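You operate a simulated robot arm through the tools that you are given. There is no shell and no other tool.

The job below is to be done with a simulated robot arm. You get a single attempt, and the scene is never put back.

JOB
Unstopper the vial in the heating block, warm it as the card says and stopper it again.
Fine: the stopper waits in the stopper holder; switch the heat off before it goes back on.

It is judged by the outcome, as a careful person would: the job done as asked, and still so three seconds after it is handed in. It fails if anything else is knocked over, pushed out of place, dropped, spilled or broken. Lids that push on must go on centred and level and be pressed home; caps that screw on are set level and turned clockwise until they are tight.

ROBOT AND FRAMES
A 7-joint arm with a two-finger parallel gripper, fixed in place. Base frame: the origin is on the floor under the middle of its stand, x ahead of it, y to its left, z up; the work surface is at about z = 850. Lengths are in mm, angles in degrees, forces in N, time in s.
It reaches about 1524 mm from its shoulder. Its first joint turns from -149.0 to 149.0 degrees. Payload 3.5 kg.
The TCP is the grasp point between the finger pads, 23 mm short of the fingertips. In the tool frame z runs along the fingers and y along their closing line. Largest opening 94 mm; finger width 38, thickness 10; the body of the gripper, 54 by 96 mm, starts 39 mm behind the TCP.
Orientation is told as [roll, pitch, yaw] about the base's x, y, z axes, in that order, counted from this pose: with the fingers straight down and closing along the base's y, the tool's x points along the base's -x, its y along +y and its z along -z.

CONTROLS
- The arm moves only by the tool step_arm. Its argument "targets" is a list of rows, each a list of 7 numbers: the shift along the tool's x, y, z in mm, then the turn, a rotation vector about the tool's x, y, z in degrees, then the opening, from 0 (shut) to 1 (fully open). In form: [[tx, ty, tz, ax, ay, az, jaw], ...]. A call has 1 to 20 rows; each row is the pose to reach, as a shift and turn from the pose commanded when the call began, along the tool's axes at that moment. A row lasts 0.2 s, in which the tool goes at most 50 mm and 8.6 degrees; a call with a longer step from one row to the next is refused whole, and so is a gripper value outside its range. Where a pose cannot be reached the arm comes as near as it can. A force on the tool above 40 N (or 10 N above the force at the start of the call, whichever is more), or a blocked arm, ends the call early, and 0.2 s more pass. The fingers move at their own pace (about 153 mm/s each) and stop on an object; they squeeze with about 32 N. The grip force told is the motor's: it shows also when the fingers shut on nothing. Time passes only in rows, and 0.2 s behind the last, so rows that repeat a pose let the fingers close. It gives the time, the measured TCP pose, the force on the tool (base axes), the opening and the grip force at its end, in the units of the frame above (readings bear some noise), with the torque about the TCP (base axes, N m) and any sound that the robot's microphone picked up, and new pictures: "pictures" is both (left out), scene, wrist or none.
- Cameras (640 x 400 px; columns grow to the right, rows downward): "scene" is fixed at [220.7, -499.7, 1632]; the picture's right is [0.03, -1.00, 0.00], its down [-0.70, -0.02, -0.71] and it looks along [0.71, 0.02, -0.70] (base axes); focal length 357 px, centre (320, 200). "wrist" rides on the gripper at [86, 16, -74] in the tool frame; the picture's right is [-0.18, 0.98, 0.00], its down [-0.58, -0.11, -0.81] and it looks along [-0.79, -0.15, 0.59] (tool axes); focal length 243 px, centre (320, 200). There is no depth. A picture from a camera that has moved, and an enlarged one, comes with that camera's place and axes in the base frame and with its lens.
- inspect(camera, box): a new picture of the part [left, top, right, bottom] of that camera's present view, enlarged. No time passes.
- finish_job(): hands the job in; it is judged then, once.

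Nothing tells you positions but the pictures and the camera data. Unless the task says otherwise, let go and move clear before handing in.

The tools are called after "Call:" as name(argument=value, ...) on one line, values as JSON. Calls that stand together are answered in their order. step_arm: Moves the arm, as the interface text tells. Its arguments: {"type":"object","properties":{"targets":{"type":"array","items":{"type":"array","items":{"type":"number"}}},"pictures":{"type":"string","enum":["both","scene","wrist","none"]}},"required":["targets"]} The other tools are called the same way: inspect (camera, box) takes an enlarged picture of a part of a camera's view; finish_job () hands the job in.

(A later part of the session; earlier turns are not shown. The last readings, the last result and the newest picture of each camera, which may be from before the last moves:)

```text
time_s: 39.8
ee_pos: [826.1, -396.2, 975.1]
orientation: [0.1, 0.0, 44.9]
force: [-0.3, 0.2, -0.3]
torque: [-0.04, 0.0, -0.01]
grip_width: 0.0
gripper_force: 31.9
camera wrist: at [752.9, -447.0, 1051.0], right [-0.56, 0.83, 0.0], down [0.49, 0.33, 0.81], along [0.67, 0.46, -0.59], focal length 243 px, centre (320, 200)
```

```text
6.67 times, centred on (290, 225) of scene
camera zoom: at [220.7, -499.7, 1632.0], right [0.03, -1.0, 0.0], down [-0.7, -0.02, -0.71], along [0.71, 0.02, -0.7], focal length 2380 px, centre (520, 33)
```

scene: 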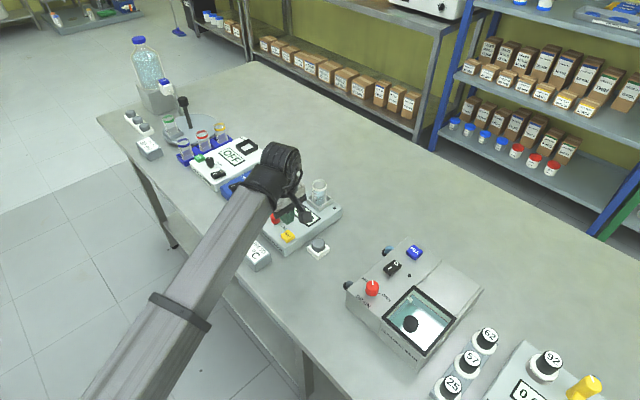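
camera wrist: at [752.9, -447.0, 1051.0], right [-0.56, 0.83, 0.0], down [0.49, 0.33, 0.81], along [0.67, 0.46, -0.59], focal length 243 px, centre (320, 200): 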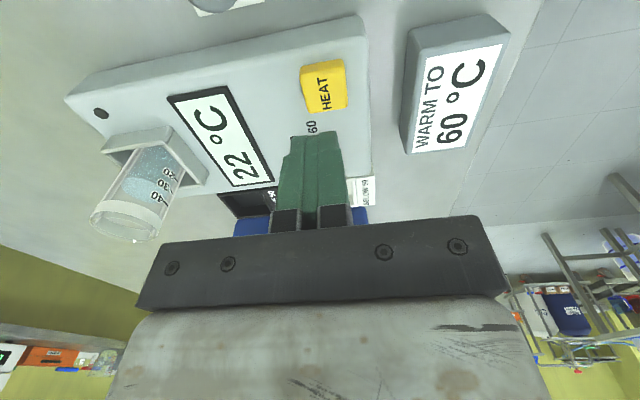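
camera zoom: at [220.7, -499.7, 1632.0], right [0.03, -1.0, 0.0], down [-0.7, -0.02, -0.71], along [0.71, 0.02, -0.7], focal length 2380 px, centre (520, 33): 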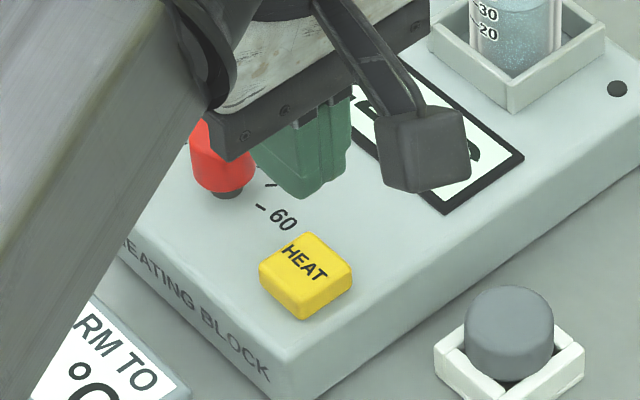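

The button centre works out to about (819, -397.5) with its top at z ≈ 907. I'll centre over it and come down to a few millimetres above it.

Call:
step_arm(targets=[[2.8, 1.8, 10, 0, 0, 0, 0], [5.7, 3.7, 20, 0, 0, 0, 0], [5.7, 3.7, 30, 0, 0, 0, 0], [5.7, 3.7, 37, 0, 0, 0, 0], [5.7, 3.7, 37, 0, 0, 0, 0]], pictures="wrist")

Call:
inspect(camera="wrist", box=[230, 40, 410, 220])

Call:
inspect(camera="scene", box=[255, 195, 325, 255])

```text
time_s: 41.0
ee_pos: [817.4, -396.3, 938.1]
orientation: [0.0, 0.1, 44.9]
force: [-0.6, -0.9, 0.6]
torque: [0.01, 0.02, 0.0]
grip_width: 0.0
gripper_force: 32.1
camera wrist: at [745.0, -446.8, 1013.5], right [-0.56, 0.83, 0.0], down [0.49, 0.33, 0.81], along [0.67, 0.46, -0.59], focal length 243 px, centre (320, 200)
```

wrist: 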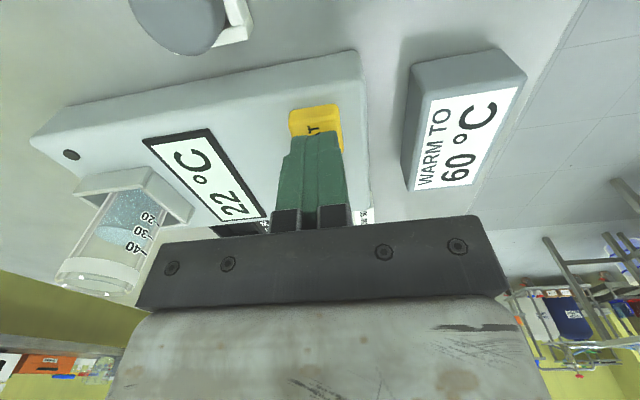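

```text
2.22 times, centred on (320, 130) of wrist
camera zoom: at [745.0, -446.8, 1013.5], right [-0.56, 0.83, 0.0], down [0.49, 0.33, 0.81], along [0.67, 0.46, -0.59], focal length 539 px, centre (320, 356)
```

zoom: 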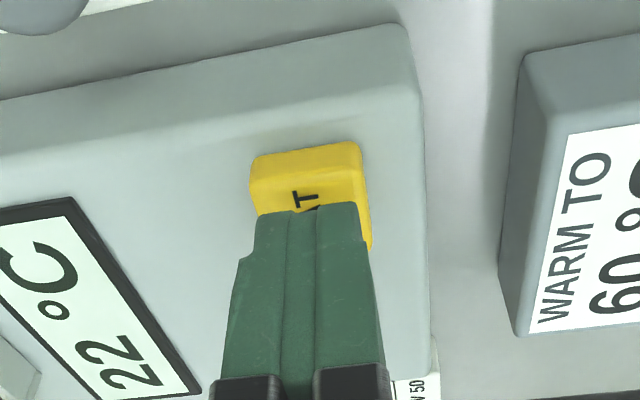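

```text
6.67 times, centred on (290, 225) of scene
camera zoom: at [220.7, -499.7, 1632.0], right [0.03, -1.0, 0.0], down [-0.7, -0.02, -0.71], along [0.71, 0.02, -0.7], focal length 2380 px, centre (520, 33)
```

zoom: 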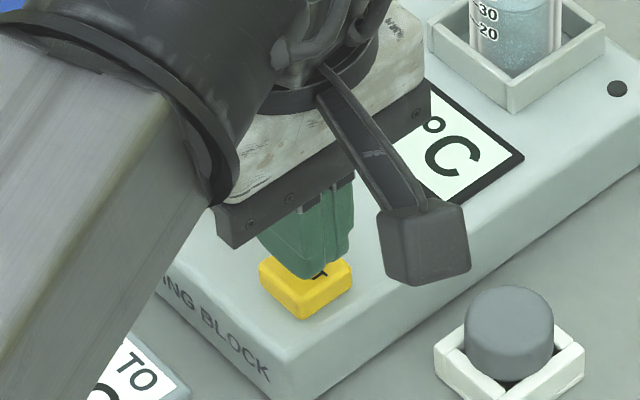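

Aligned over the button. I'll press down in small steps and watch the force.

Call:
step_arm(targets=[[0, 0, 4, 0, 0, 0, 0], [0, 0, 6, 0, 0, 0, 0], [0, 0, 7, 0, 0, 0, 0], [0, 0, 8, 0, 0, 0, 0], [0, 0, 9, 0, 0, 0, 0], [0, 0, 10, 0, 0, 0, 0]], pictures="scene")

Call:
inspect(camera="scene", box=[255, 180, 345, 255])

```text
time_s: 42.4
ee_pos: [817.4, -398.0, 928.6]
orientation: [-0.1, 0.1, 45.0]
force: [-0.5, -0.2, 0.2]
torque: [0.0, 0.02, -0.01]
grip_width: 0.0
gripper_force: 31.8
```

scene: 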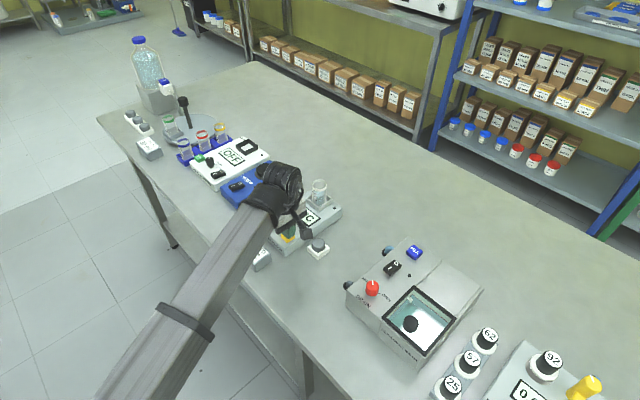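

```text
5.33 times, centred on (300, 218) of scene
camera zoom: at [220.7, -499.7, 1632.0], right [0.03, -1.0, 0.0], down [-0.7, -0.02, -0.71], along [0.71, 0.02, -0.7], focal length 1904 px, centre (427, 107)
```

zoom: 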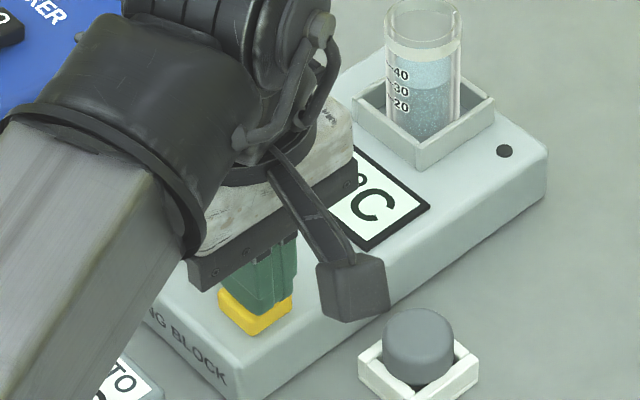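

Call:
step_arm(targets=[[0, 0, 1, 0, 0, 0, 0], [0, 0, 2, 0, 0, 0, 0], [0, 0, 3, 0, 0, 0, 0]], pictures="none")

Call:
inspect(camera="scene", box=[255, 180, 345, 255])

```text
time_s: 43.2
ee_pos: [818.5, -397.6, 923.6]
orientation: [0.0, 0.1, 44.9]
force: [0.9, -0.7, 1.5]
torque: [-0.02, -0.03, 0.04]
grip_width: 0.0
gripper_force: 31.7
heard: click
```

```text
5.33 times, centred on (300, 218) of scene
camera zoom: at [220.7, -499.7, 1632.0], right [0.03, -1.0, 0.0], down [-0.7, -0.02, -0.71], along [0.71, 0.02, -0.7], focal length 1904 px, centre (427, 107)
```

zoom: 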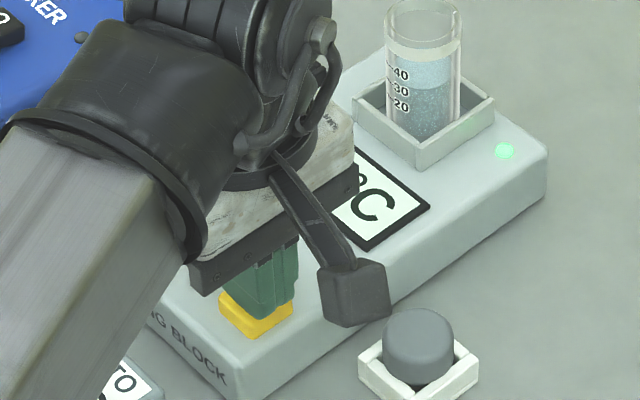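

Click heard and the indicator is green, so the heat is on. I'll lift off the button and stay just above it, reading the display through the wrist camera.

Call:
step_arm(targets=[[0, 0, -5, 0, 0, 0, 0], [0, 0, -13, 0, 0, 0, 0], [0, 0, -25, 0, 0, 0, 0], [0, 0, -35, 0, 0, 0, 0], [0, 0, -35, 0, 0, 0, 0]], pictures="both")

Call:
inspect(camera="wrist", box=[120, 60, 300, 240])

Call:
inspect(camera="scene", box=[255, 180, 345, 255])

```text
time_s: 44.4
ee_pos: [819.4, -395.5, 960.5]
orientation: [0.0, 0.0, 45.0]
force: [-0.2, 0.1, -1.5]
torque: [0.01, 0.0, 0.04]
grip_width: 0.2
gripper_force: 31.5
camera wrist: at [746.1, -447.5, 1036.2], right [-0.56, 0.83, 0.0], down [0.49, 0.33, 0.81], along [0.67, 0.46, -0.59], focal length 243 px, centre (320, 200)
```

scene: 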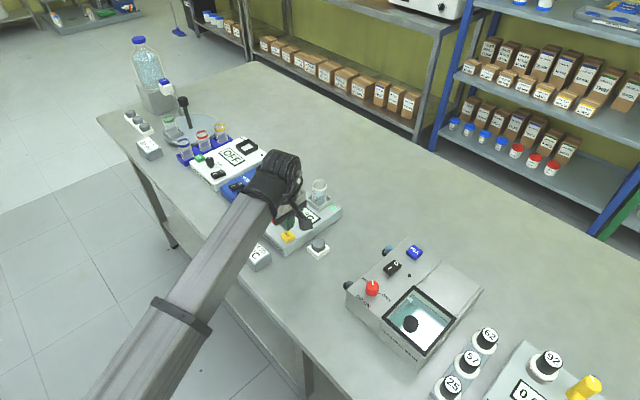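
wrist: 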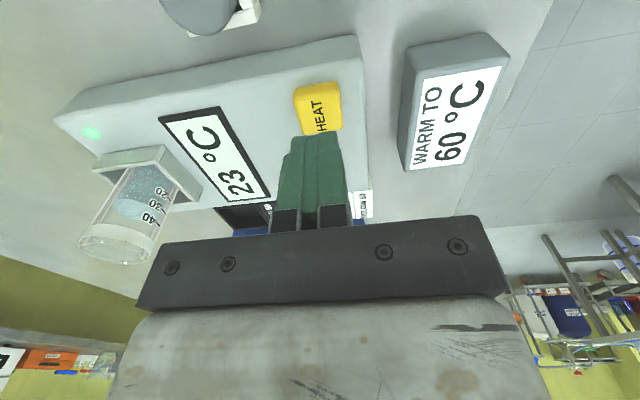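

```text
2.22 times, centred on (210, 150) of wrist
camera zoom: at [746.1, -447.5, 1036.2], right [-0.56, 0.83, 0.0], down [0.49, 0.33, 0.81], along [0.67, 0.46, -0.59], focal length 539 px, centre (564, 311)
```

zoom: 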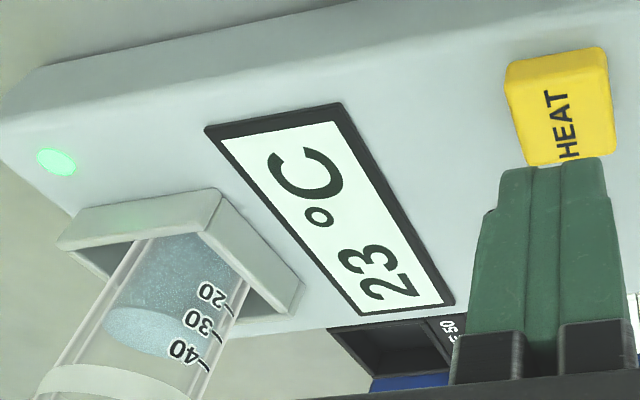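

```text
5.33 times, centred on (300, 218) of scene
camera zoom: at [220.7, -499.7, 1632.0], right [0.03, -1.0, 0.0], down [-0.7, -0.02, -0.71], along [0.71, 0.02, -0.7], focal length 1904 px, centre (427, 107)
```

zoom: 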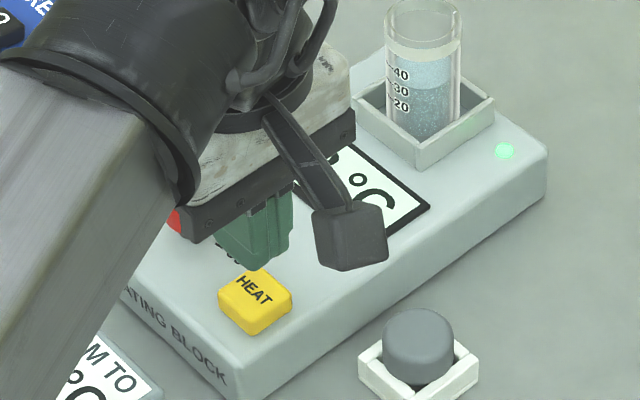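

The display reads 23 °C and is rising. I'll wait and measure the rate.

Call:
step_arm(targets=[[0, 0, 0, 0, 0, 0, 0], [0, 0, 0, 0, 0, 0, 0], [0, 0, 0, 0, 0, 0, 0], [0, 0, 0, 0, 0, 0, 0], [0, 0, 0, 0, 0, 0, 0], [0, 0, 0, 0, 0, 0, 0], [0, 0, 0, 0, 0, 0, 0], [0, 0, 0, 0, 0, 0, 0], [0, 0, 0, 0, 0, 0, 0], [0, 0, 0, 0, 0, 0, 0], [0, 0, 0, 0, 0, 0, 0], [0, 0, 0, 0, 0, 0, 0], [0, 0, 0, 0, 0, 0, 0], [0, 0, 0, 0, 0, 0, 0], [0, 0, 0, 0, 0, 0, 0], [0, 0, 0, 0, 0, 0, 0], [0, 0, 0, 0, 0, 0, 0], [0, 0, 0, 0, 0, 0, 0], [0, 0, 0, 0, 0, 0, 0], [0, 0, 0, 0, 0, 0, 0]], pictures="wrist")

```text
time_s: 48.6
ee_pos: [818.1, -396.9, 959.8]
orientation: [-0.1, 0.0, 45.1]
force: [-0.2, 0.5, 0.5]
torque: [0.01, -0.01, 0.01]
grip_width: 0.0
gripper_force: 32.9
camera wrist: at [746.1, -447.5, 1036.0], right [-0.56, 0.83, 0.0], down [0.49, 0.33, 0.81], along [0.67, 0.46, -0.59], focal length 243 px, centre (320, 200)
```

wrist: 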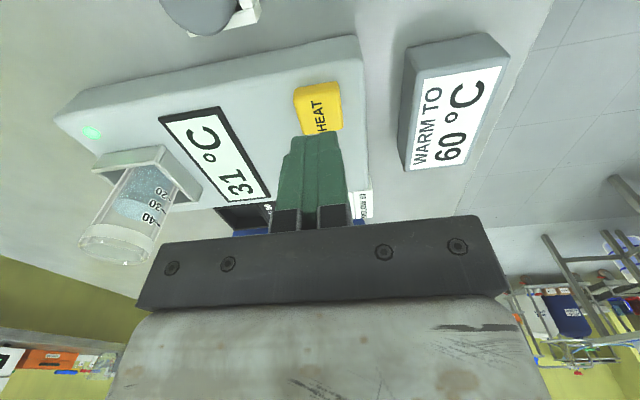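

31 °C, rising about 1.9 °C/s. I'll keep waiting.

Call:
step_arm(targets=[[0, 0, 0, 0, 0, 0, 0], [0, 0, 0, 0, 0, 0, 0], [0, 0, 0, 0, 0, 0, 0], [0, 0, 0, 0, 0, 0, 0], [0, 0, 0, 0, 0, 0, 0], [0, 0, 0, 0, 0, 0, 0], [0, 0, 0, 0, 0, 0, 0], [0, 0, 0, 0, 0, 0, 0], [0, 0, 0, 0, 0, 0, 0], [0, 0, 0, 0, 0, 0, 0], [0, 0, 0, 0, 0, 0, 0], [0, 0, 0, 0, 0, 0, 0], [0, 0, 0, 0, 0, 0, 0], [0, 0, 0, 0, 0, 0, 0], [0, 0, 0, 0, 0, 0, 0], [0, 0, 0, 0, 0, 0, 0], [0, 0, 0, 0, 0, 0, 0], [0, 0, 0, 0, 0, 0, 0], [0, 0, 0, 0, 0, 0, 0], [0, 0, 0, 0, 0, 0, 0]], pictures="wrist")

```text
time_s: 52.8
ee_pos: [817.8, -396.4, 960.7]
orientation: [0.1, 0.1, 45.0]
force: [0.2, 1.1, 0.5]
torque: [-0.01, 0.01, 0.0]
grip_width: 0.2
gripper_force: 32.0
camera wrist: at [746.1, -447.5, 1035.9], right [-0.56, 0.83, 0.0], down [0.49, 0.33, 0.81], along [0.67, 0.46, -0.59], focal length 243 px, centre (320, 200)
```

wrist: 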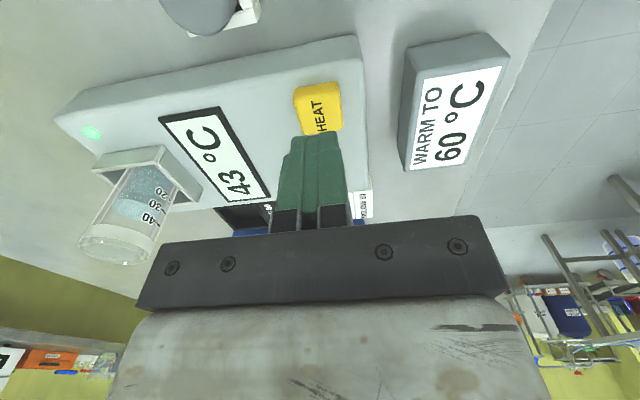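

43 °C now, and faster. I'll lower to a hover just over the button so I'm ready to switch off.

Call:
step_arm(targets=[[0, 0, 8, 0, 0, 0, 0], [0, 0, 16, 0, 0, 0, 0], [0, 0, 22, 0, 0, 0, 0], [0, 0, 25, 0, 0, 0, 0], [0, 0, 25, 0, 0, 0, 0], [0, 0, 25, 0, 0, 0, 0], [0, 0, 25, 0, 0, 0, 0], [0, 0, 25, 0, 0, 0, 0], [0, 0, 25, 0, 0, 0, 0], [0, 0, 25, 0, 0, 0, 0], [0, 0, 25, 0, 0, 0, 0], [0, 0, 25, 0, 0, 0, 0]], pictures="wrist")

```text
time_s: 55.4
ee_pos: [817.8, -396.7, 935.8]
orientation: [0.1, 0.0, 45.0]
force: [0.4, -0.4, -0.3]
torque: [-0.02, -0.01, 0.01]
grip_width: 0.1
gripper_force: 32.1
camera wrist: at [745.6, -448.1, 1010.4], right [-0.56, 0.83, 0.0], down [0.49, 0.33, 0.81], along [0.67, 0.46, -0.59], focal length 243 px, centre (320, 200)
```

wrist: 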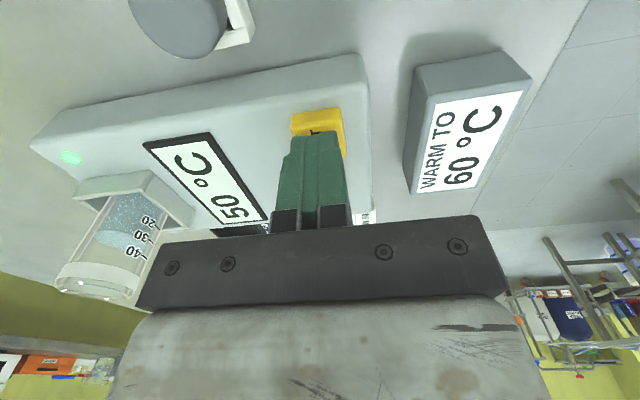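

Call:
step_arm(targets=[[0, 0, 0, 0, 0, 0, 0], [0, 0, 0, 0, 0, 0, 0], [0, 0, 0, 0, 0, 0, 0], [0, 0, 0, 0, 0, 0, 0], [0, 0, 0, 0, 0, 0, 0], [0, 0, 0, 0, 0, 0, 0], [0, 0, 0, 0, 0, 0, 0], [0, 0, 0, 0, 0, 0, 0], [0, 0, 0, 0, 0, 0, 0], [0, 0, 0, 0, 0, 0, 0], [0, 0, 0, 0, 0, 0, 0], [0, 0, 0, 0, 0, 0, 0]], pictures="wrist")

```text
time_s: 58.0
ee_pos: [818.3, -397.3, 934.8]
orientation: [0.0, 0.1, 45.0]
force: [0.0, 0.4, -0.1]
torque: [0.0, 0.05, -0.01]
grip_width: 0.1
gripper_force: 31.9
camera wrist: at [745.6, -448.1, 1010.4], right [-0.56, 0.83, 0.0], down [0.49, 0.33, 0.81], along [0.67, 0.46, -0.59], focal length 243 px, centre (320, 200)
```

wrist: 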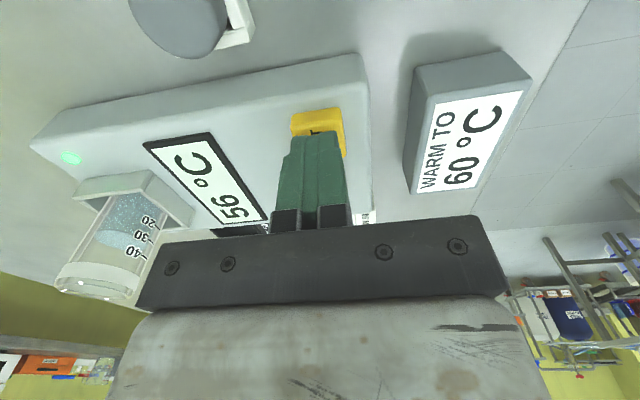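

Call:
step_arm(targets=[[0, 0, 0, 0, 0, 0, 0], [0, 0, 0, 0, 0, 0, 0], [0, 0, 0, 0, 0, 0, 0], [0, 0, 0, 0, 0, 0, 0], [0, 0, 0, 0, 0, 0, 0], [0, 0, 0, 0, 0, 0, 0], [0, 0, 0, 0, 0, 0, 0]], pictures="wrist")

Call:
inspect(camera="wrist", box=[120, 120, 280, 240])

```text
time_s: 59.6
ee_pos: [818.9, -397.1, 935.4]
orientation: [0.0, -0.2, 45.1]
force: [1.0, 0.4, -0.7]
torque: [0.03, 0.02, -0.01]
grip_width: 0.0
gripper_force: 32.3
camera wrist: at [745.6, -448.1, 1010.4], right [-0.56, 0.83, 0.0], down [0.49, 0.33, 0.81], along [0.67, 0.46, -0.59], focal length 243 px, centre (320, 200)
```

wrist: 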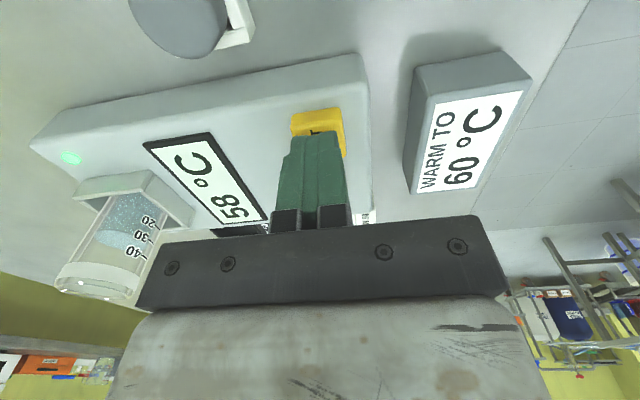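

```text
3.33 times, centred on (200, 180) of wrist
camera zoom: at [745.6, -448.1, 1010.4], right [-0.56, 0.83, 0.0], down [0.49, 0.33, 0.81], along [0.67, 0.46, -0.59], focal length 809 px, centre (720, 267)
```

zoom: 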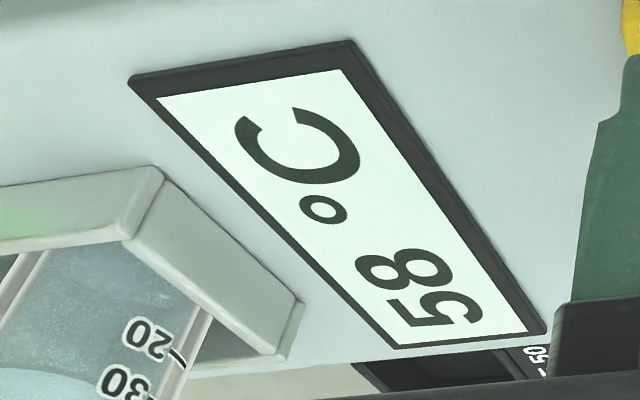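

Call:
step_arm(targets=[[0, 0, 0, 0, 0, 0, 0], [0, 0, 0, 0, 0, 0, 0], [0, 0, 0, 0, 0, 0, 0], [0, 0, 0, 0, 0, 0, 0], [0, 0, 0, 0, 0, 0, 0], [0, 0, 0, 0, 0, 0, 0]], pictures="wrist")

Call:
inspect(camera="wrist", box=[120, 120, 280, 240])

```text
time_s: 61.0
ee_pos: [817.7, -397.4, 934.4]
orientation: [-0.1, 0.0, 45.0]
force: [0.4, 0.7, -0.2]
torque: [-0.02, 0.03, -0.03]
grip_width: 0.1
gripper_force: 32.1
camera wrist: at [745.6, -448.1, 1010.4], right [-0.56, 0.83, 0.0], down [0.49, 0.33, 0.81], along [0.67, 0.46, -0.59], focal length 243 px, centre (320, 200)
```

wrist: 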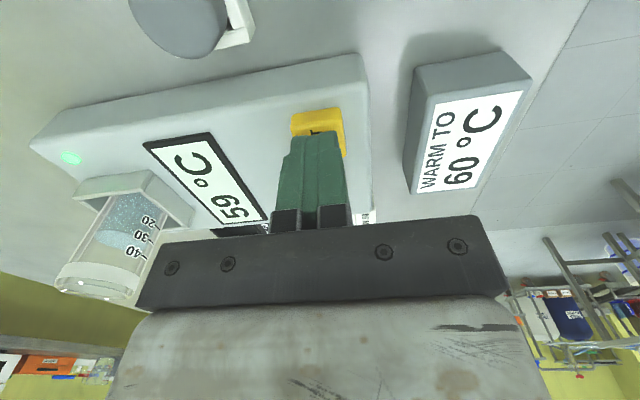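

```text
3.33 times, centred on (200, 180) of wrist
camera zoom: at [745.6, -448.1, 1010.4], right [-0.56, 0.83, 0.0], down [0.49, 0.33, 0.81], along [0.67, 0.46, -0.59], focal length 809 px, centre (720, 267)
```

zoom: 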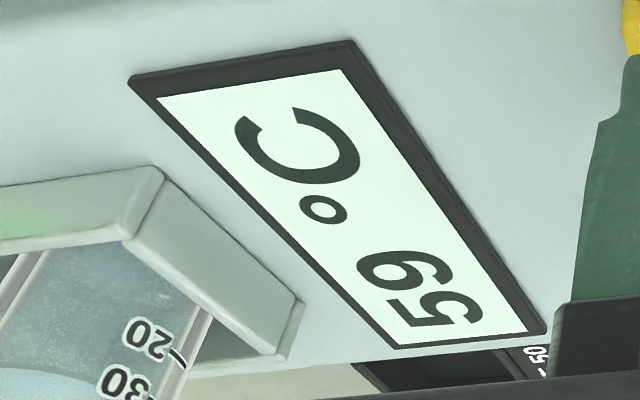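

59 °C, settling towards 60. I'll wait a bit longer.

Call:
step_arm(targets=[[0, 0, 0, 0, 0, 0, 0], [0, 0, 0, 0, 0, 0, 0], [0, 0, 0, 0, 0, 0, 0], [0, 0, 0, 0, 0, 0, 0], [0, 0, 0, 0, 0, 0, 0], [0, 0, 0, 0, 0, 0, 0]], pictures="wrist")

Call:
inspect(camera="wrist", box=[120, 120, 280, 240])

```text
time_s: 62.4
ee_pos: [818.0, -398.0, 935.7]
orientation: [0.0, 0.0, 45.0]
force: [-0.1, -0.5, 0.0]
torque: [-0.02, 0.03, -0.01]
grip_width: 0.0
gripper_force: 32.0
camera wrist: at [745.6, -448.1, 1010.4], right [-0.56, 0.83, 0.0], down [0.49, 0.33, 0.81], along [0.67, 0.46, -0.59], focal length 243 px, centre (320, 200)
```

wrist: 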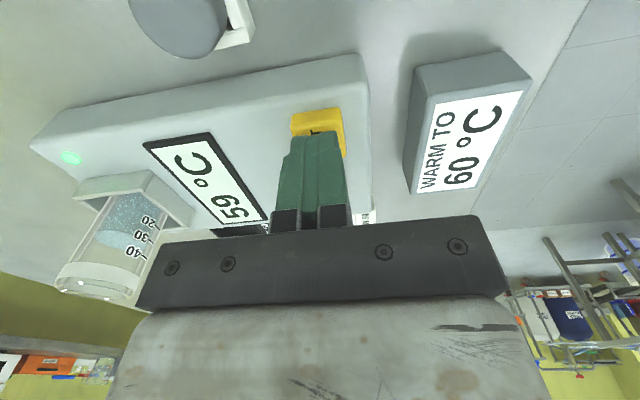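

```text
3.33 times, centred on (200, 180) of wrist
camera zoom: at [745.6, -448.1, 1010.4], right [-0.56, 0.83, 0.0], down [0.49, 0.33, 0.81], along [0.67, 0.46, -0.59], focal length 809 px, centre (720, 267)
```

zoom: 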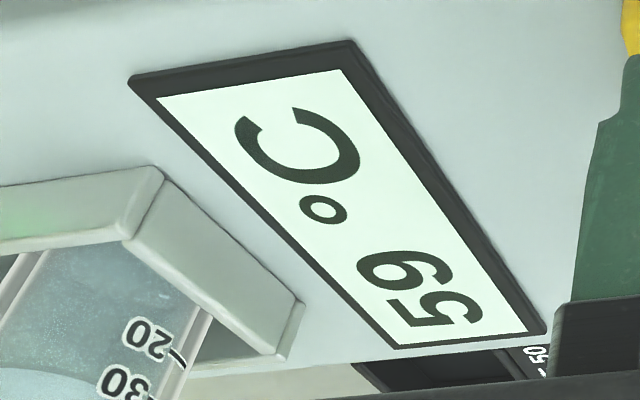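

Call:
step_arm(targets=[[0, 0, 0, 0, 0, 0, 0], [0, 0, 0, 0, 0, 0, 0], [0, 0, 0, 0, 0, 0, 0], [0, 0, 0, 0, 0, 0, 0], [0, 0, 0, 0, 0, 0, 0], [0, 0, 0, 0, 0, 0, 0], [0, 0, 0, 0, 0, 0, 0], [0, 0, 0, 0, 0, 0, 0]], pictures="wrist")

Call:
inspect(camera="wrist", box=[120, 120, 280, 240])

```text
time_s: 64.2
ee_pos: [818.2, -397.1, 935.3]
orientation: [0.0, 0.0, 45.0]
force: [0.1, 0.1, 0.4]
torque: [0.01, 0.0, 0.01]
grip_width: 0.2
gripper_force: 32.6
camera wrist: at [745.6, -448.1, 1010.4], right [-0.56, 0.83, 0.0], down [0.49, 0.33, 0.81], along [0.67, 0.46, -0.59], focal length 243 px, centre (320, 200)
```

wrist: 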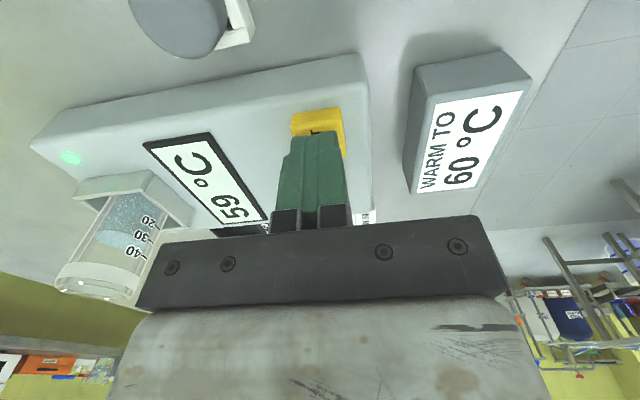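

```text
3.33 times, centred on (200, 180) of wrist
camera zoom: at [745.6, -448.1, 1010.4], right [-0.56, 0.83, 0.0], down [0.49, 0.33, 0.81], along [0.67, 0.46, -0.59], focal length 809 px, centre (720, 267)
```

zoom: 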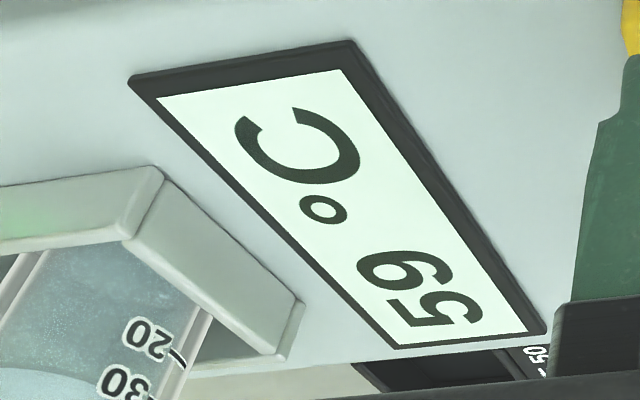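

Call:
step_arm(targets=[[0, 0, 0, 0, 0, 0, 0], [0, 0, 0, 0, 0, 0, 0], [0, 0, 0, 0, 0, 0, 0], [0, 0, 0, 0, 0, 0, 0], [0, 0, 0, 0, 0, 0, 0], [0, 0, 0, 0, 0, 0, 0], [0, 0, 0, 0, 0, 0, 0], [0, 0, 0, 0, 0, 0, 0], [0, 0, 0, 0, 0, 0, 0], [0, 0, 0, 0, 0, 0, 0], [0, 0, 0, 0, 0, 0, 0], [0, 0, 0, 0, 0, 0, 0], [0, 0, 0, 0, 0, 0, 0], [0, 0, 0, 0, 0, 0, 0]], pictures="wrist")

Call:
inspect(camera="wrist", box=[120, 120, 280, 240])

Call:
inspect(camera="scene", box=[255, 175, 345, 255])

```text
time_s: 67.2
ee_pos: [817.6, -397.3, 935.1]
orientation: [-0.1, 0.1, 45.1]
force: [0.8, -0.1, -0.2]
torque: [0.0, 0.0, 0.02]
grip_width: 0.0
gripper_force: 31.9
camera wrist: at [745.6, -448.1, 1010.4], right [-0.56, 0.83, 0.0], down [0.49, 0.33, 0.81], along [0.67, 0.46, -0.59], focal length 243 px, centre (320, 200)
```

wrist: 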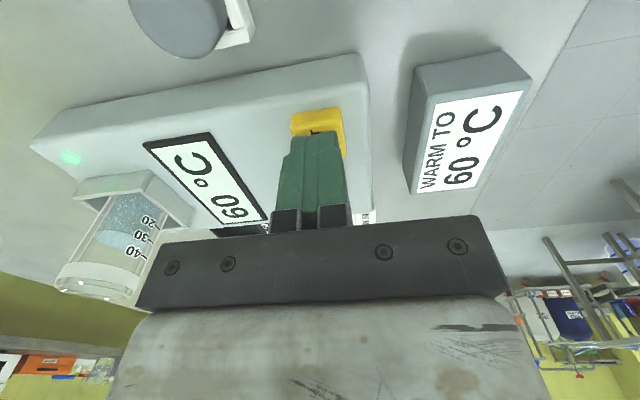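

```text
3.33 times, centred on (200, 180) of wrist
camera zoom: at [745.6, -448.1, 1010.4], right [-0.56, 0.83, 0.0], down [0.49, 0.33, 0.81], along [0.67, 0.46, -0.59], focal length 809 px, centre (720, 267)
```

zoom: 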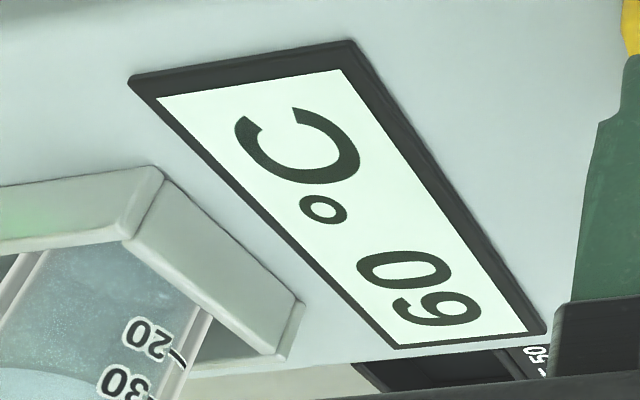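

```text
5.00 times, centred on (300, 215) of scene
camera zoom: at [220.7, -499.7, 1632.0], right [0.03, -1.0, 0.0], down [-0.7, -0.02, -0.71], along [0.71, 0.02, -0.7], focal length 1785 px, centre (420, 125)
```

zoom: 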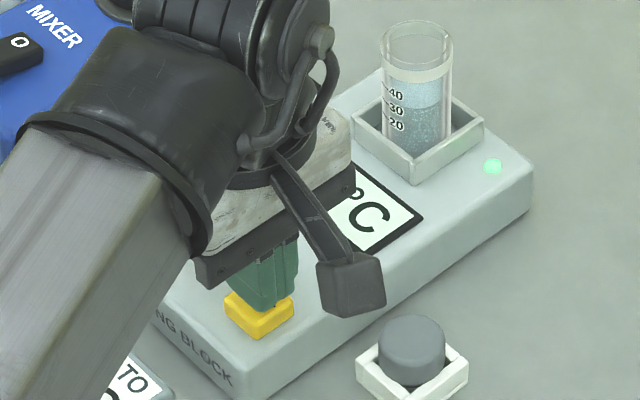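

The display reads 60 °C. I'll let it hold briefly to confirm it's steady before switching off.

Call:
step_arm(targets=[[0, 0, 0, 0, 0, 0, 0], [0, 0, 0, 0, 0, 0, 0], [0, 0, 0, 0, 0, 0, 0], [0, 0, 0, 0, 0, 0, 0], [0, 0, 0, 0, 0, 0, 0], [0, 0, 0, 0, 0, 0, 0], [0, 0, 0, 0, 0, 0, 0], [0, 0, 0, 0, 0, 0, 0], [0, 0, 0, 0, 0, 0, 0], [0, 0, 0, 0, 0, 0, 0], [0, 0, 0, 0, 0, 0, 0], [0, 0, 0, 0, 0, 0, 0], [0, 0, 0, 0, 0, 0, 0], [0, 0, 0, 0, 0, 0, 0], [0, 0, 0, 0, 0, 0, 0], [0, 0, 0, 0, 0, 0, 0], [0, 0, 0, 0, 0, 0, 0], [0, 0, 0, 0, 0, 0, 0], [0, 0, 0, 0, 0, 0, 0], [0, 0, 0, 0, 0, 0, 0]], pictures="wrist")

Call:
inspect(camera="wrist", box=[30, 120, 280, 300])

```text
time_s: 71.4
ee_pos: [817.8, -397.6, 935.4]
orientation: [0.1, 0.0, 45.0]
force: [0.0, -0.2, -0.2]
torque: [-0.03, -0.01, 0.0]
grip_width: 0.0
gripper_force: 32.4
camera wrist: at [745.6, -448.1, 1010.4], right [-0.56, 0.83, 0.0], down [0.49, 0.33, 0.81], along [0.67, 0.46, -0.59], focal length 243 px, centre (320, 200)
```

wrist: 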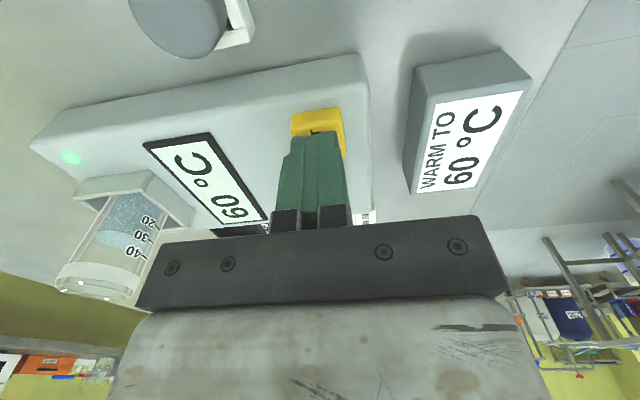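

```text
2.22 times, centred on (155, 210) of wrist
camera zoom: at [745.6, -448.1, 1010.4], right [-0.56, 0.83, 0.0], down [0.49, 0.33, 0.81], along [0.67, 0.46, -0.59], focal length 539 px, centre (687, 178)
```

zoom: 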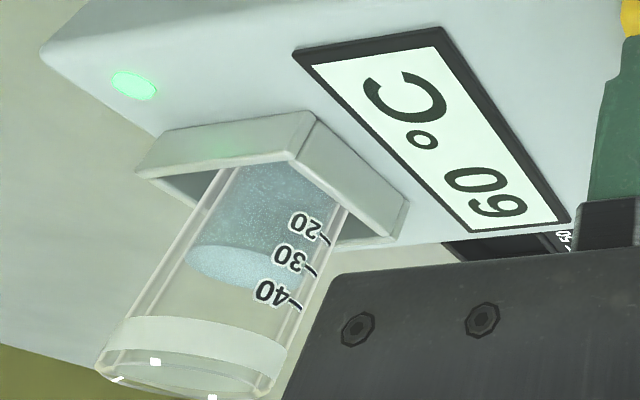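

Steady at 60 °C. I'll press HEAT again to switch it off.

Call:
step_arm(targets=[[0, 0, 4, 0, 0, 0, 0], [0, 0, 7, 0, 0, 0, 0], [0, 0, 8, 0, 0, 0, 0], [0, 0, 9, 0, 0, 0, 0], [0, 0, 10, 0, 0, 0, 0]], pictures="none")

Call:
inspect(camera="scene", box=[255, 175, 345, 255])

```text
time_s: 72.6
ee_pos: [818.1, -397.5, 924.9]
orientation: [-0.1, 0.0, 44.9]
force: [0.1, -1.3, 2.8]
torque: [0.0, 0.01, 0.02]
grip_width: 0.0
gripper_force: 32.2
```

```text
5.00 times, centred on (300, 215) of scene
camera zoom: at [220.7, -499.7, 1632.0], right [0.03, -1.0, 0.0], down [-0.7, -0.02, -0.71], along [0.71, 0.02, -0.7], focal length 1785 px, centre (420, 125)
```

zoom: 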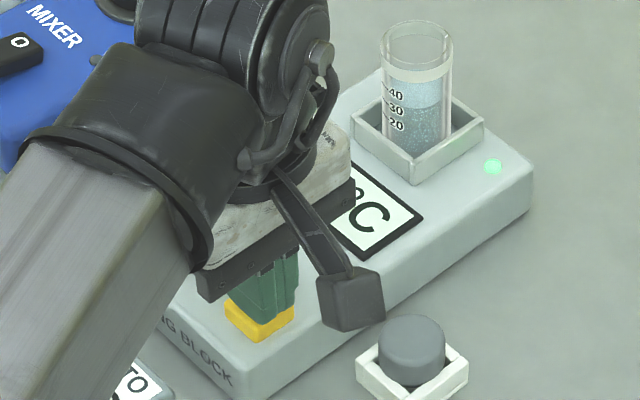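

Call:
step_arm(targets=[[0, 0, 0.7, 0, 0, 0, 0], [0, 0, 1.4, 0, 0, 0, 0]], pictures="none")

Call:
inspect(camera="scene", box=[255, 175, 345, 255])

```text
time_s: 73.2
ee_pos: [817.9, -397.4, 922.9]
orientation: [-0.1, 0.0, 45.0]
force: [-0.4, -1.2, 1.2]
torque: [-0.05, 0.0, -0.02]
grip_width: 0.0
gripper_force: 32.1
heard: click
```

```text
5.00 times, centred on (300, 215) of scene
camera zoom: at [220.7, -499.7, 1632.0], right [0.03, -1.0, 0.0], down [-0.7, -0.02, -0.71], along [0.71, 0.02, -0.7], focal length 1785 px, centre (420, 125)
```

zoom: 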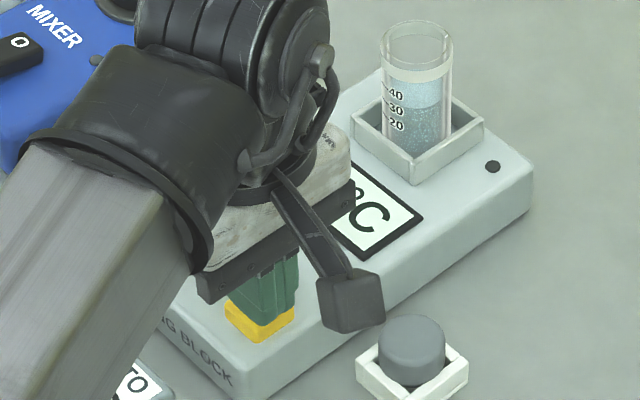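

The heat is off (click, indicator dark). I'll lift away, open the fingers, and return above the stopper holder.

Call:
step_arm(targets=[[0, 0, -4, 0, 0, 0, 0], [0, 0, -12, 0, 0, 0, 0], [0, 0, -30, 0, 0, 0, 0], [0, 0, -55, 0, 0, 0, 0], [0, 0, -76.5, 0, 0, 0, 0.2], [21, -17, -76.5, 0, 0, 0, 0.4], [42, -34, -76.5, 0, 0, 0, 0.6], [63.65, -52.05, -76.5, 0, 0, 0, 0.6], [63.65, -52.05, -60, 0, 0, 0, 0.6], [63.65, -52.05, -40, 0, 0, 0, 0.6], [63.65, -52.05, -40, 0, 0, 0, 0.6]], pictures="both")

Call:
inspect(camera="wrist", box=[220, 0, 420, 200])

Call:
inspect(camera="scene", box=[255, 165, 355, 265])

```text
time_s: 75.6
ee_pos: [810.4, -480.6, 966.3]
orientation: [0.0, -0.1, 45.0]
force: [-0.1, -0.2, 0.0]
torque: [0.0, -0.01, -0.03]
grip_width: 56.4
gripper_force: 0.1
camera wrist: at [737.5, -531.2, 1040.9], right [-0.56, 0.83, 0.0], down [0.49, 0.33, 0.81], along [0.67, 0.46, -0.59], focal length 243 px, centre (320, 200)
```

scene: 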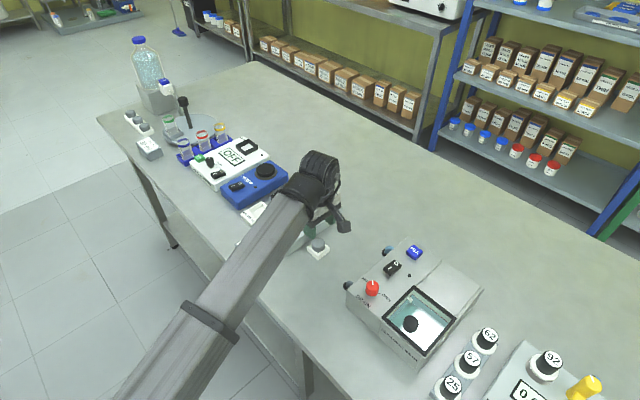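
wrist: 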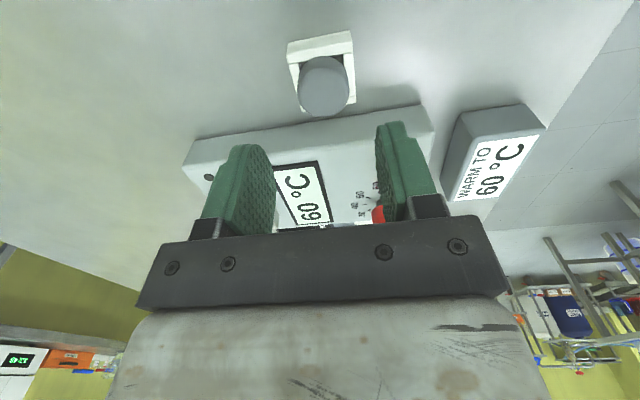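

```text
2.00 times, centred on (320, 100) of wrist
camera zoom: at [737.5, -531.2, 1040.9], right [-0.56, 0.83, 0.0], down [0.49, 0.33, 0.81], along [0.67, 0.46, -0.59], focal length 485 px, centre (320, 400)
```

zoom: 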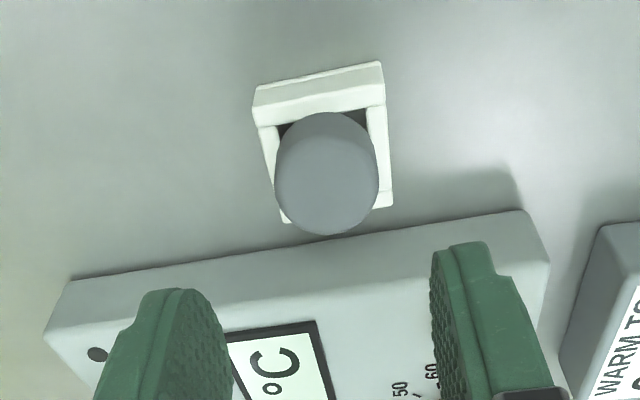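

```text
4.00 times, centred on (305, 215) of scene
camera zoom: at [220.7, -499.7, 1632.0], right [0.03, -1.0, 0.0], down [-0.7, -0.02, -0.71], along [0.71, 0.02, -0.7], focal length 1428 px, centre (380, 140)
```

zoom: 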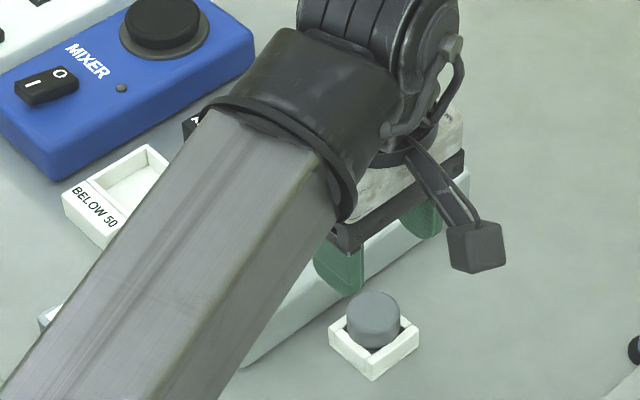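

The stopper is where I left it and the display holds 60 °C. I'll descend to the same grasp height and close.

Call:
step_arm(targets=[[0, 0, 15, 0, 0, 0, 0.6], [0, 0, 30, 0, 0, 0, 0.6], [0, 0, 45, 0, 0, 0, 0.55], [0, 0, 55, 0, 0, 0, 0.5], [0, 0, 60, 0, 0, 0, 0.5], [0, 0, 63.6, 0, 0, 0, 0.5], [0, 0, 63.6, 0, 0, 0, 0.5]], pictures="both")

Call:
inspect(camera="wrist", box=[240, 40, 400, 220])

Call:
inspect(camera="scene", box=[300, 220, 340, 265])

```text
time_s: 77.2
ee_pos: [810.0, -478.7, 900.9]
orientation: [-0.1, 0.1, 45.0]
force: [0.3, -0.2, 0.5]
torque: [-0.02, 0.01, 0.0]
grip_width: 47.0
gripper_force: 0.0
camera wrist: at [737.7, -529.4, 976.0], right [-0.56, 0.83, 0.0], down [0.49, 0.33, 0.81], along [0.67, 0.46, -0.59], focal length 243 px, centre (320, 200)
```

scene: 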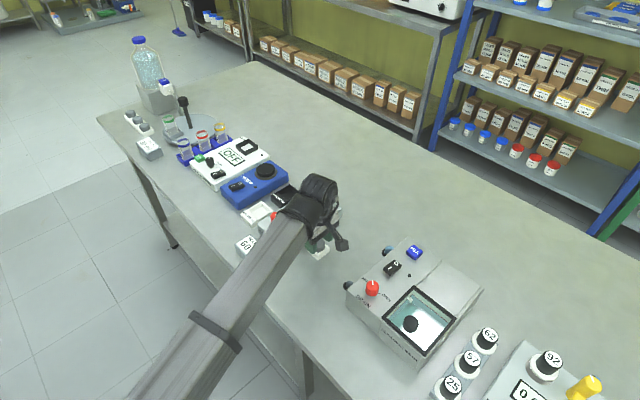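
wrist: 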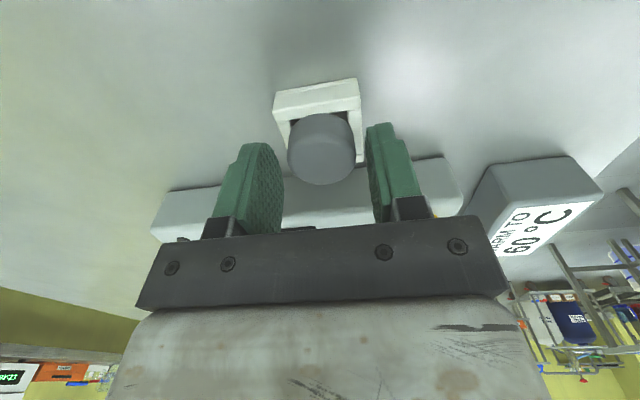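

```text
2.22 times, centred on (320, 130) of wrist
camera zoom: at [737.7, -529.4, 976.0], right [-0.56, 0.83, 0.0], down [0.49, 0.33, 0.81], along [0.67, 0.46, -0.59], focal length 539 px, centre (320, 356)
```

zoom: 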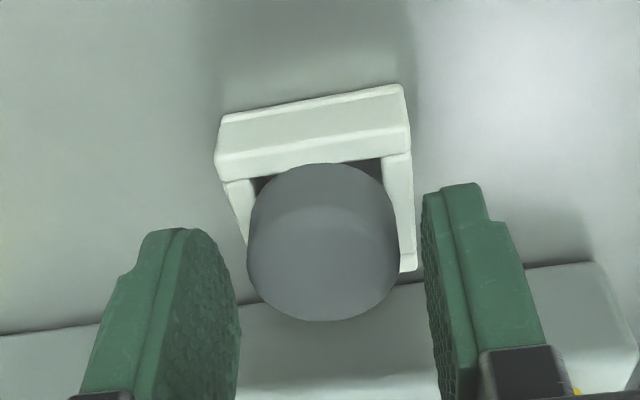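

```text
8.89 times, centred on (320, 242) of scene
camera zoom: at [220.7, -499.7, 1632.0], right [0.03, -1.0, 0.0], down [-0.7, -0.02, -0.71], along [0.71, 0.02, -0.7], focal length 3173 px, centre (320, -178)
```

zoom: 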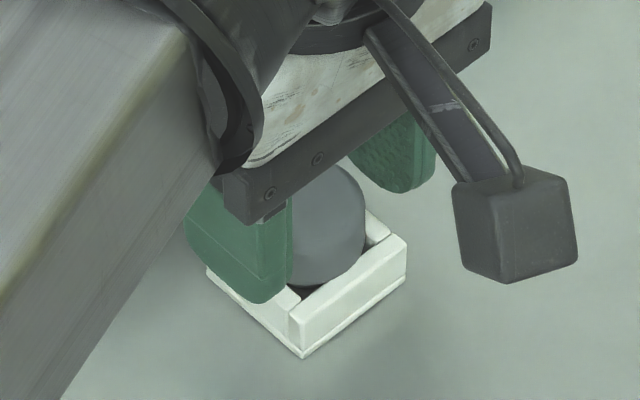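

The view matches the release pose exactly. I'll close on the stopper.

Call:
step_arm(targets=[[0, 0, 0, 0, 0, 0, 0.42], [0, 0, 0, 0, 0, 0, 0.35], [0, 0, 0, 0, 0, 0, 0.28], [0, 0, 0, 0, 0, 0, 0.2], [0, 0, 0, 0, 0, 0, 0.2]], pictures="none")

Call:
inspect(camera="wrist", box=[240, 40, 400, 220])

Call:
inspect(camera="scene", box=[300, 220, 340, 265])

```text
time_s: 78.4
ee_pos: [810.0, -477.9, 900.4]
orientation: [0.1, -0.1, 45.0]
force: [-0.3, -0.4, 0.0]
torque: [-0.03, 0.01, -0.04]
grip_width: 31.0
gripper_force: 32.5
```

```text
2.22 times, centred on (320, 130) of wrist
camera zoom: at [737.7, -529.4, 976.1], right [-0.56, 0.83, 0.0], down [0.49, 0.33, 0.81], along [0.67, 0.46, -0.59], focal length 539 px, centre (320, 356)
```

zoom: 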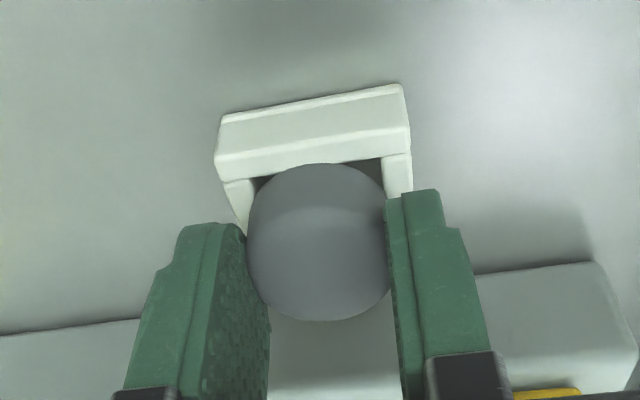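

```text
8.89 times, centred on (320, 242) of scene
camera zoom: at [220.7, -499.7, 1632.0], right [0.03, -1.0, 0.0], down [-0.7, -0.02, -0.71], along [0.71, 0.02, -0.7], focal length 3173 px, centre (320, -178)
```

zoom: 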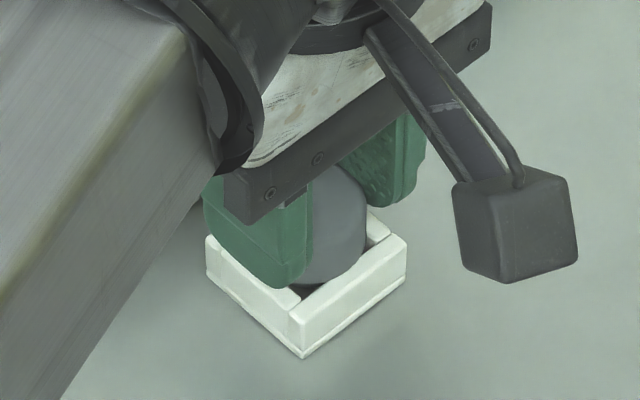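

Regripped at the same width (31 mm). I'll lift straight up and carry the stopper back over the vial at the original grasp x, y.

Call:
step_arm(targets=[[0, 0, -5, 0, 0, 0, 0.2], [0, 0, -15, 0, 0, 0, 0.2], [0, 0, -40, 0, 0, 0, 0.2], [0, 0, -75, 0, 0, 0, 0.2], [0, 0, -110, 0, 0, 0, 0.2], [0, 0, -145, 0, 0, 0, 0.2], [0, 0, -161.7, 0, 0, 0, 0.2], [-20.7, -20, -161.7, 0, 0, 0, 0.2], [-41.4, -40, -161.7, 0, 0, 0, 0.2], [-62.2, -60, -161.7, 0, 0, 0, 0.2], [-83, -80, -161.7, 0, 0, 0, 0.2], [-103.6, -100.1, -161.7, 0, 0, 0, 0.2], [-103.6, -100.1, -161.7, 0, 0, 0, 0.2]], pictures="both")

Call:
inspect(camera="wrist", box=[240, 0, 400, 220])

Call:
inspect(camera="scene", box=[290, 130, 350, 210])

Call:
inspect(camera="scene", box=[255, 180, 345, 265])

```text
time_s: 81.2
ee_pos: [953.9, -476.8, 1059.9]
orientation: [0.1, 0.0, 45.0]
force: [-1.1, -0.1, -0.4]
torque: [-0.03, 0.03, 0.02]
grip_width: 31.0
gripper_force: 32.5
camera wrist: at [880.7, -527.5, 1136.0], right [-0.56, 0.83, 0.0], down [0.49, 0.33, 0.81], along [0.67, 0.46, -0.59], focal length 243 px, centre (320, 200)
```

scene: 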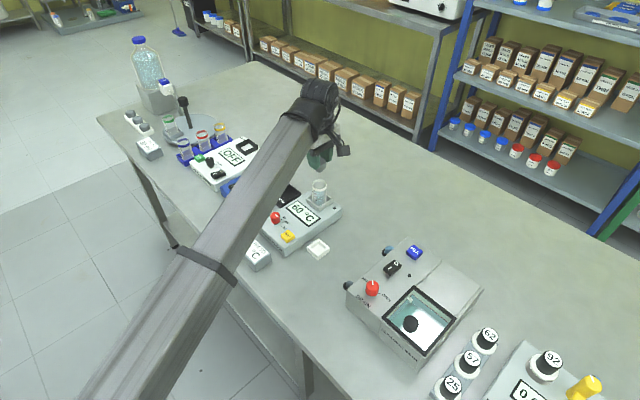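
wrist: 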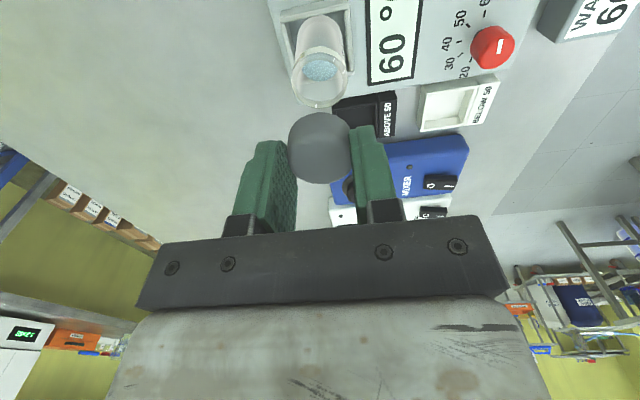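

```text
1.82 times, centred on (320, 110) of wrist
camera zoom: at [880.7, -527.5, 1136.0], right [-0.56, 0.83, 0.0], down [0.49, 0.33, 0.81], along [0.67, 0.46, -0.59], focal length 441 px, centre (320, 364)
```

zoom: 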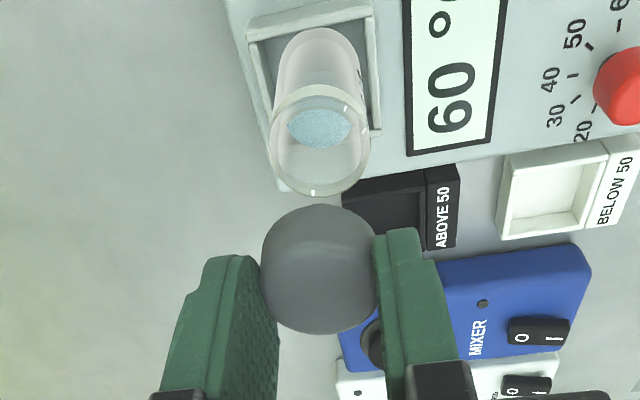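

```text
5.00 times, centred on (320, 170) of scene
camera zoom: at [220.7, -499.7, 1632.0], right [0.03, -1.0, 0.0], down [-0.7, -0.02, -0.71], along [0.71, 0.02, -0.7], focal length 1785 px, centre (320, 350)
```

zoom: 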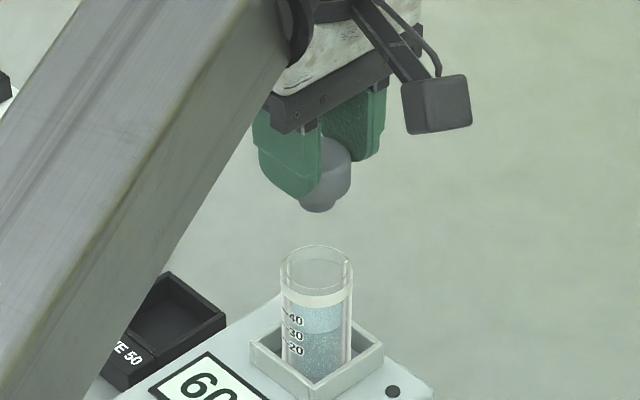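

```text
4.71 times, centred on (300, 222) of scene
camera zoom: at [220.7, -499.7, 1632.0], right [0.03, -1.0, 0.0], down [-0.7, -0.02, -0.71], along [0.71, 0.02, -0.7], focal length 1680 px, centre (414, 94)
```

zoom: 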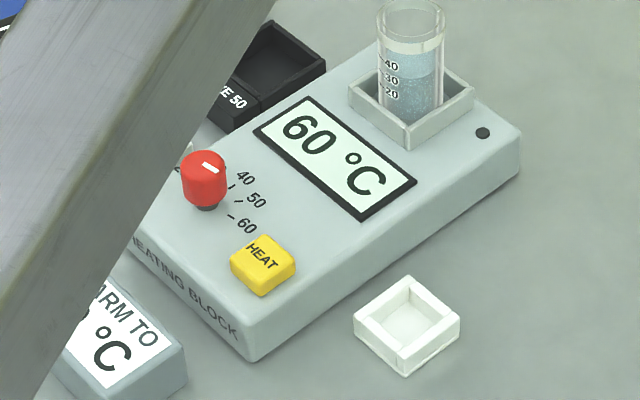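

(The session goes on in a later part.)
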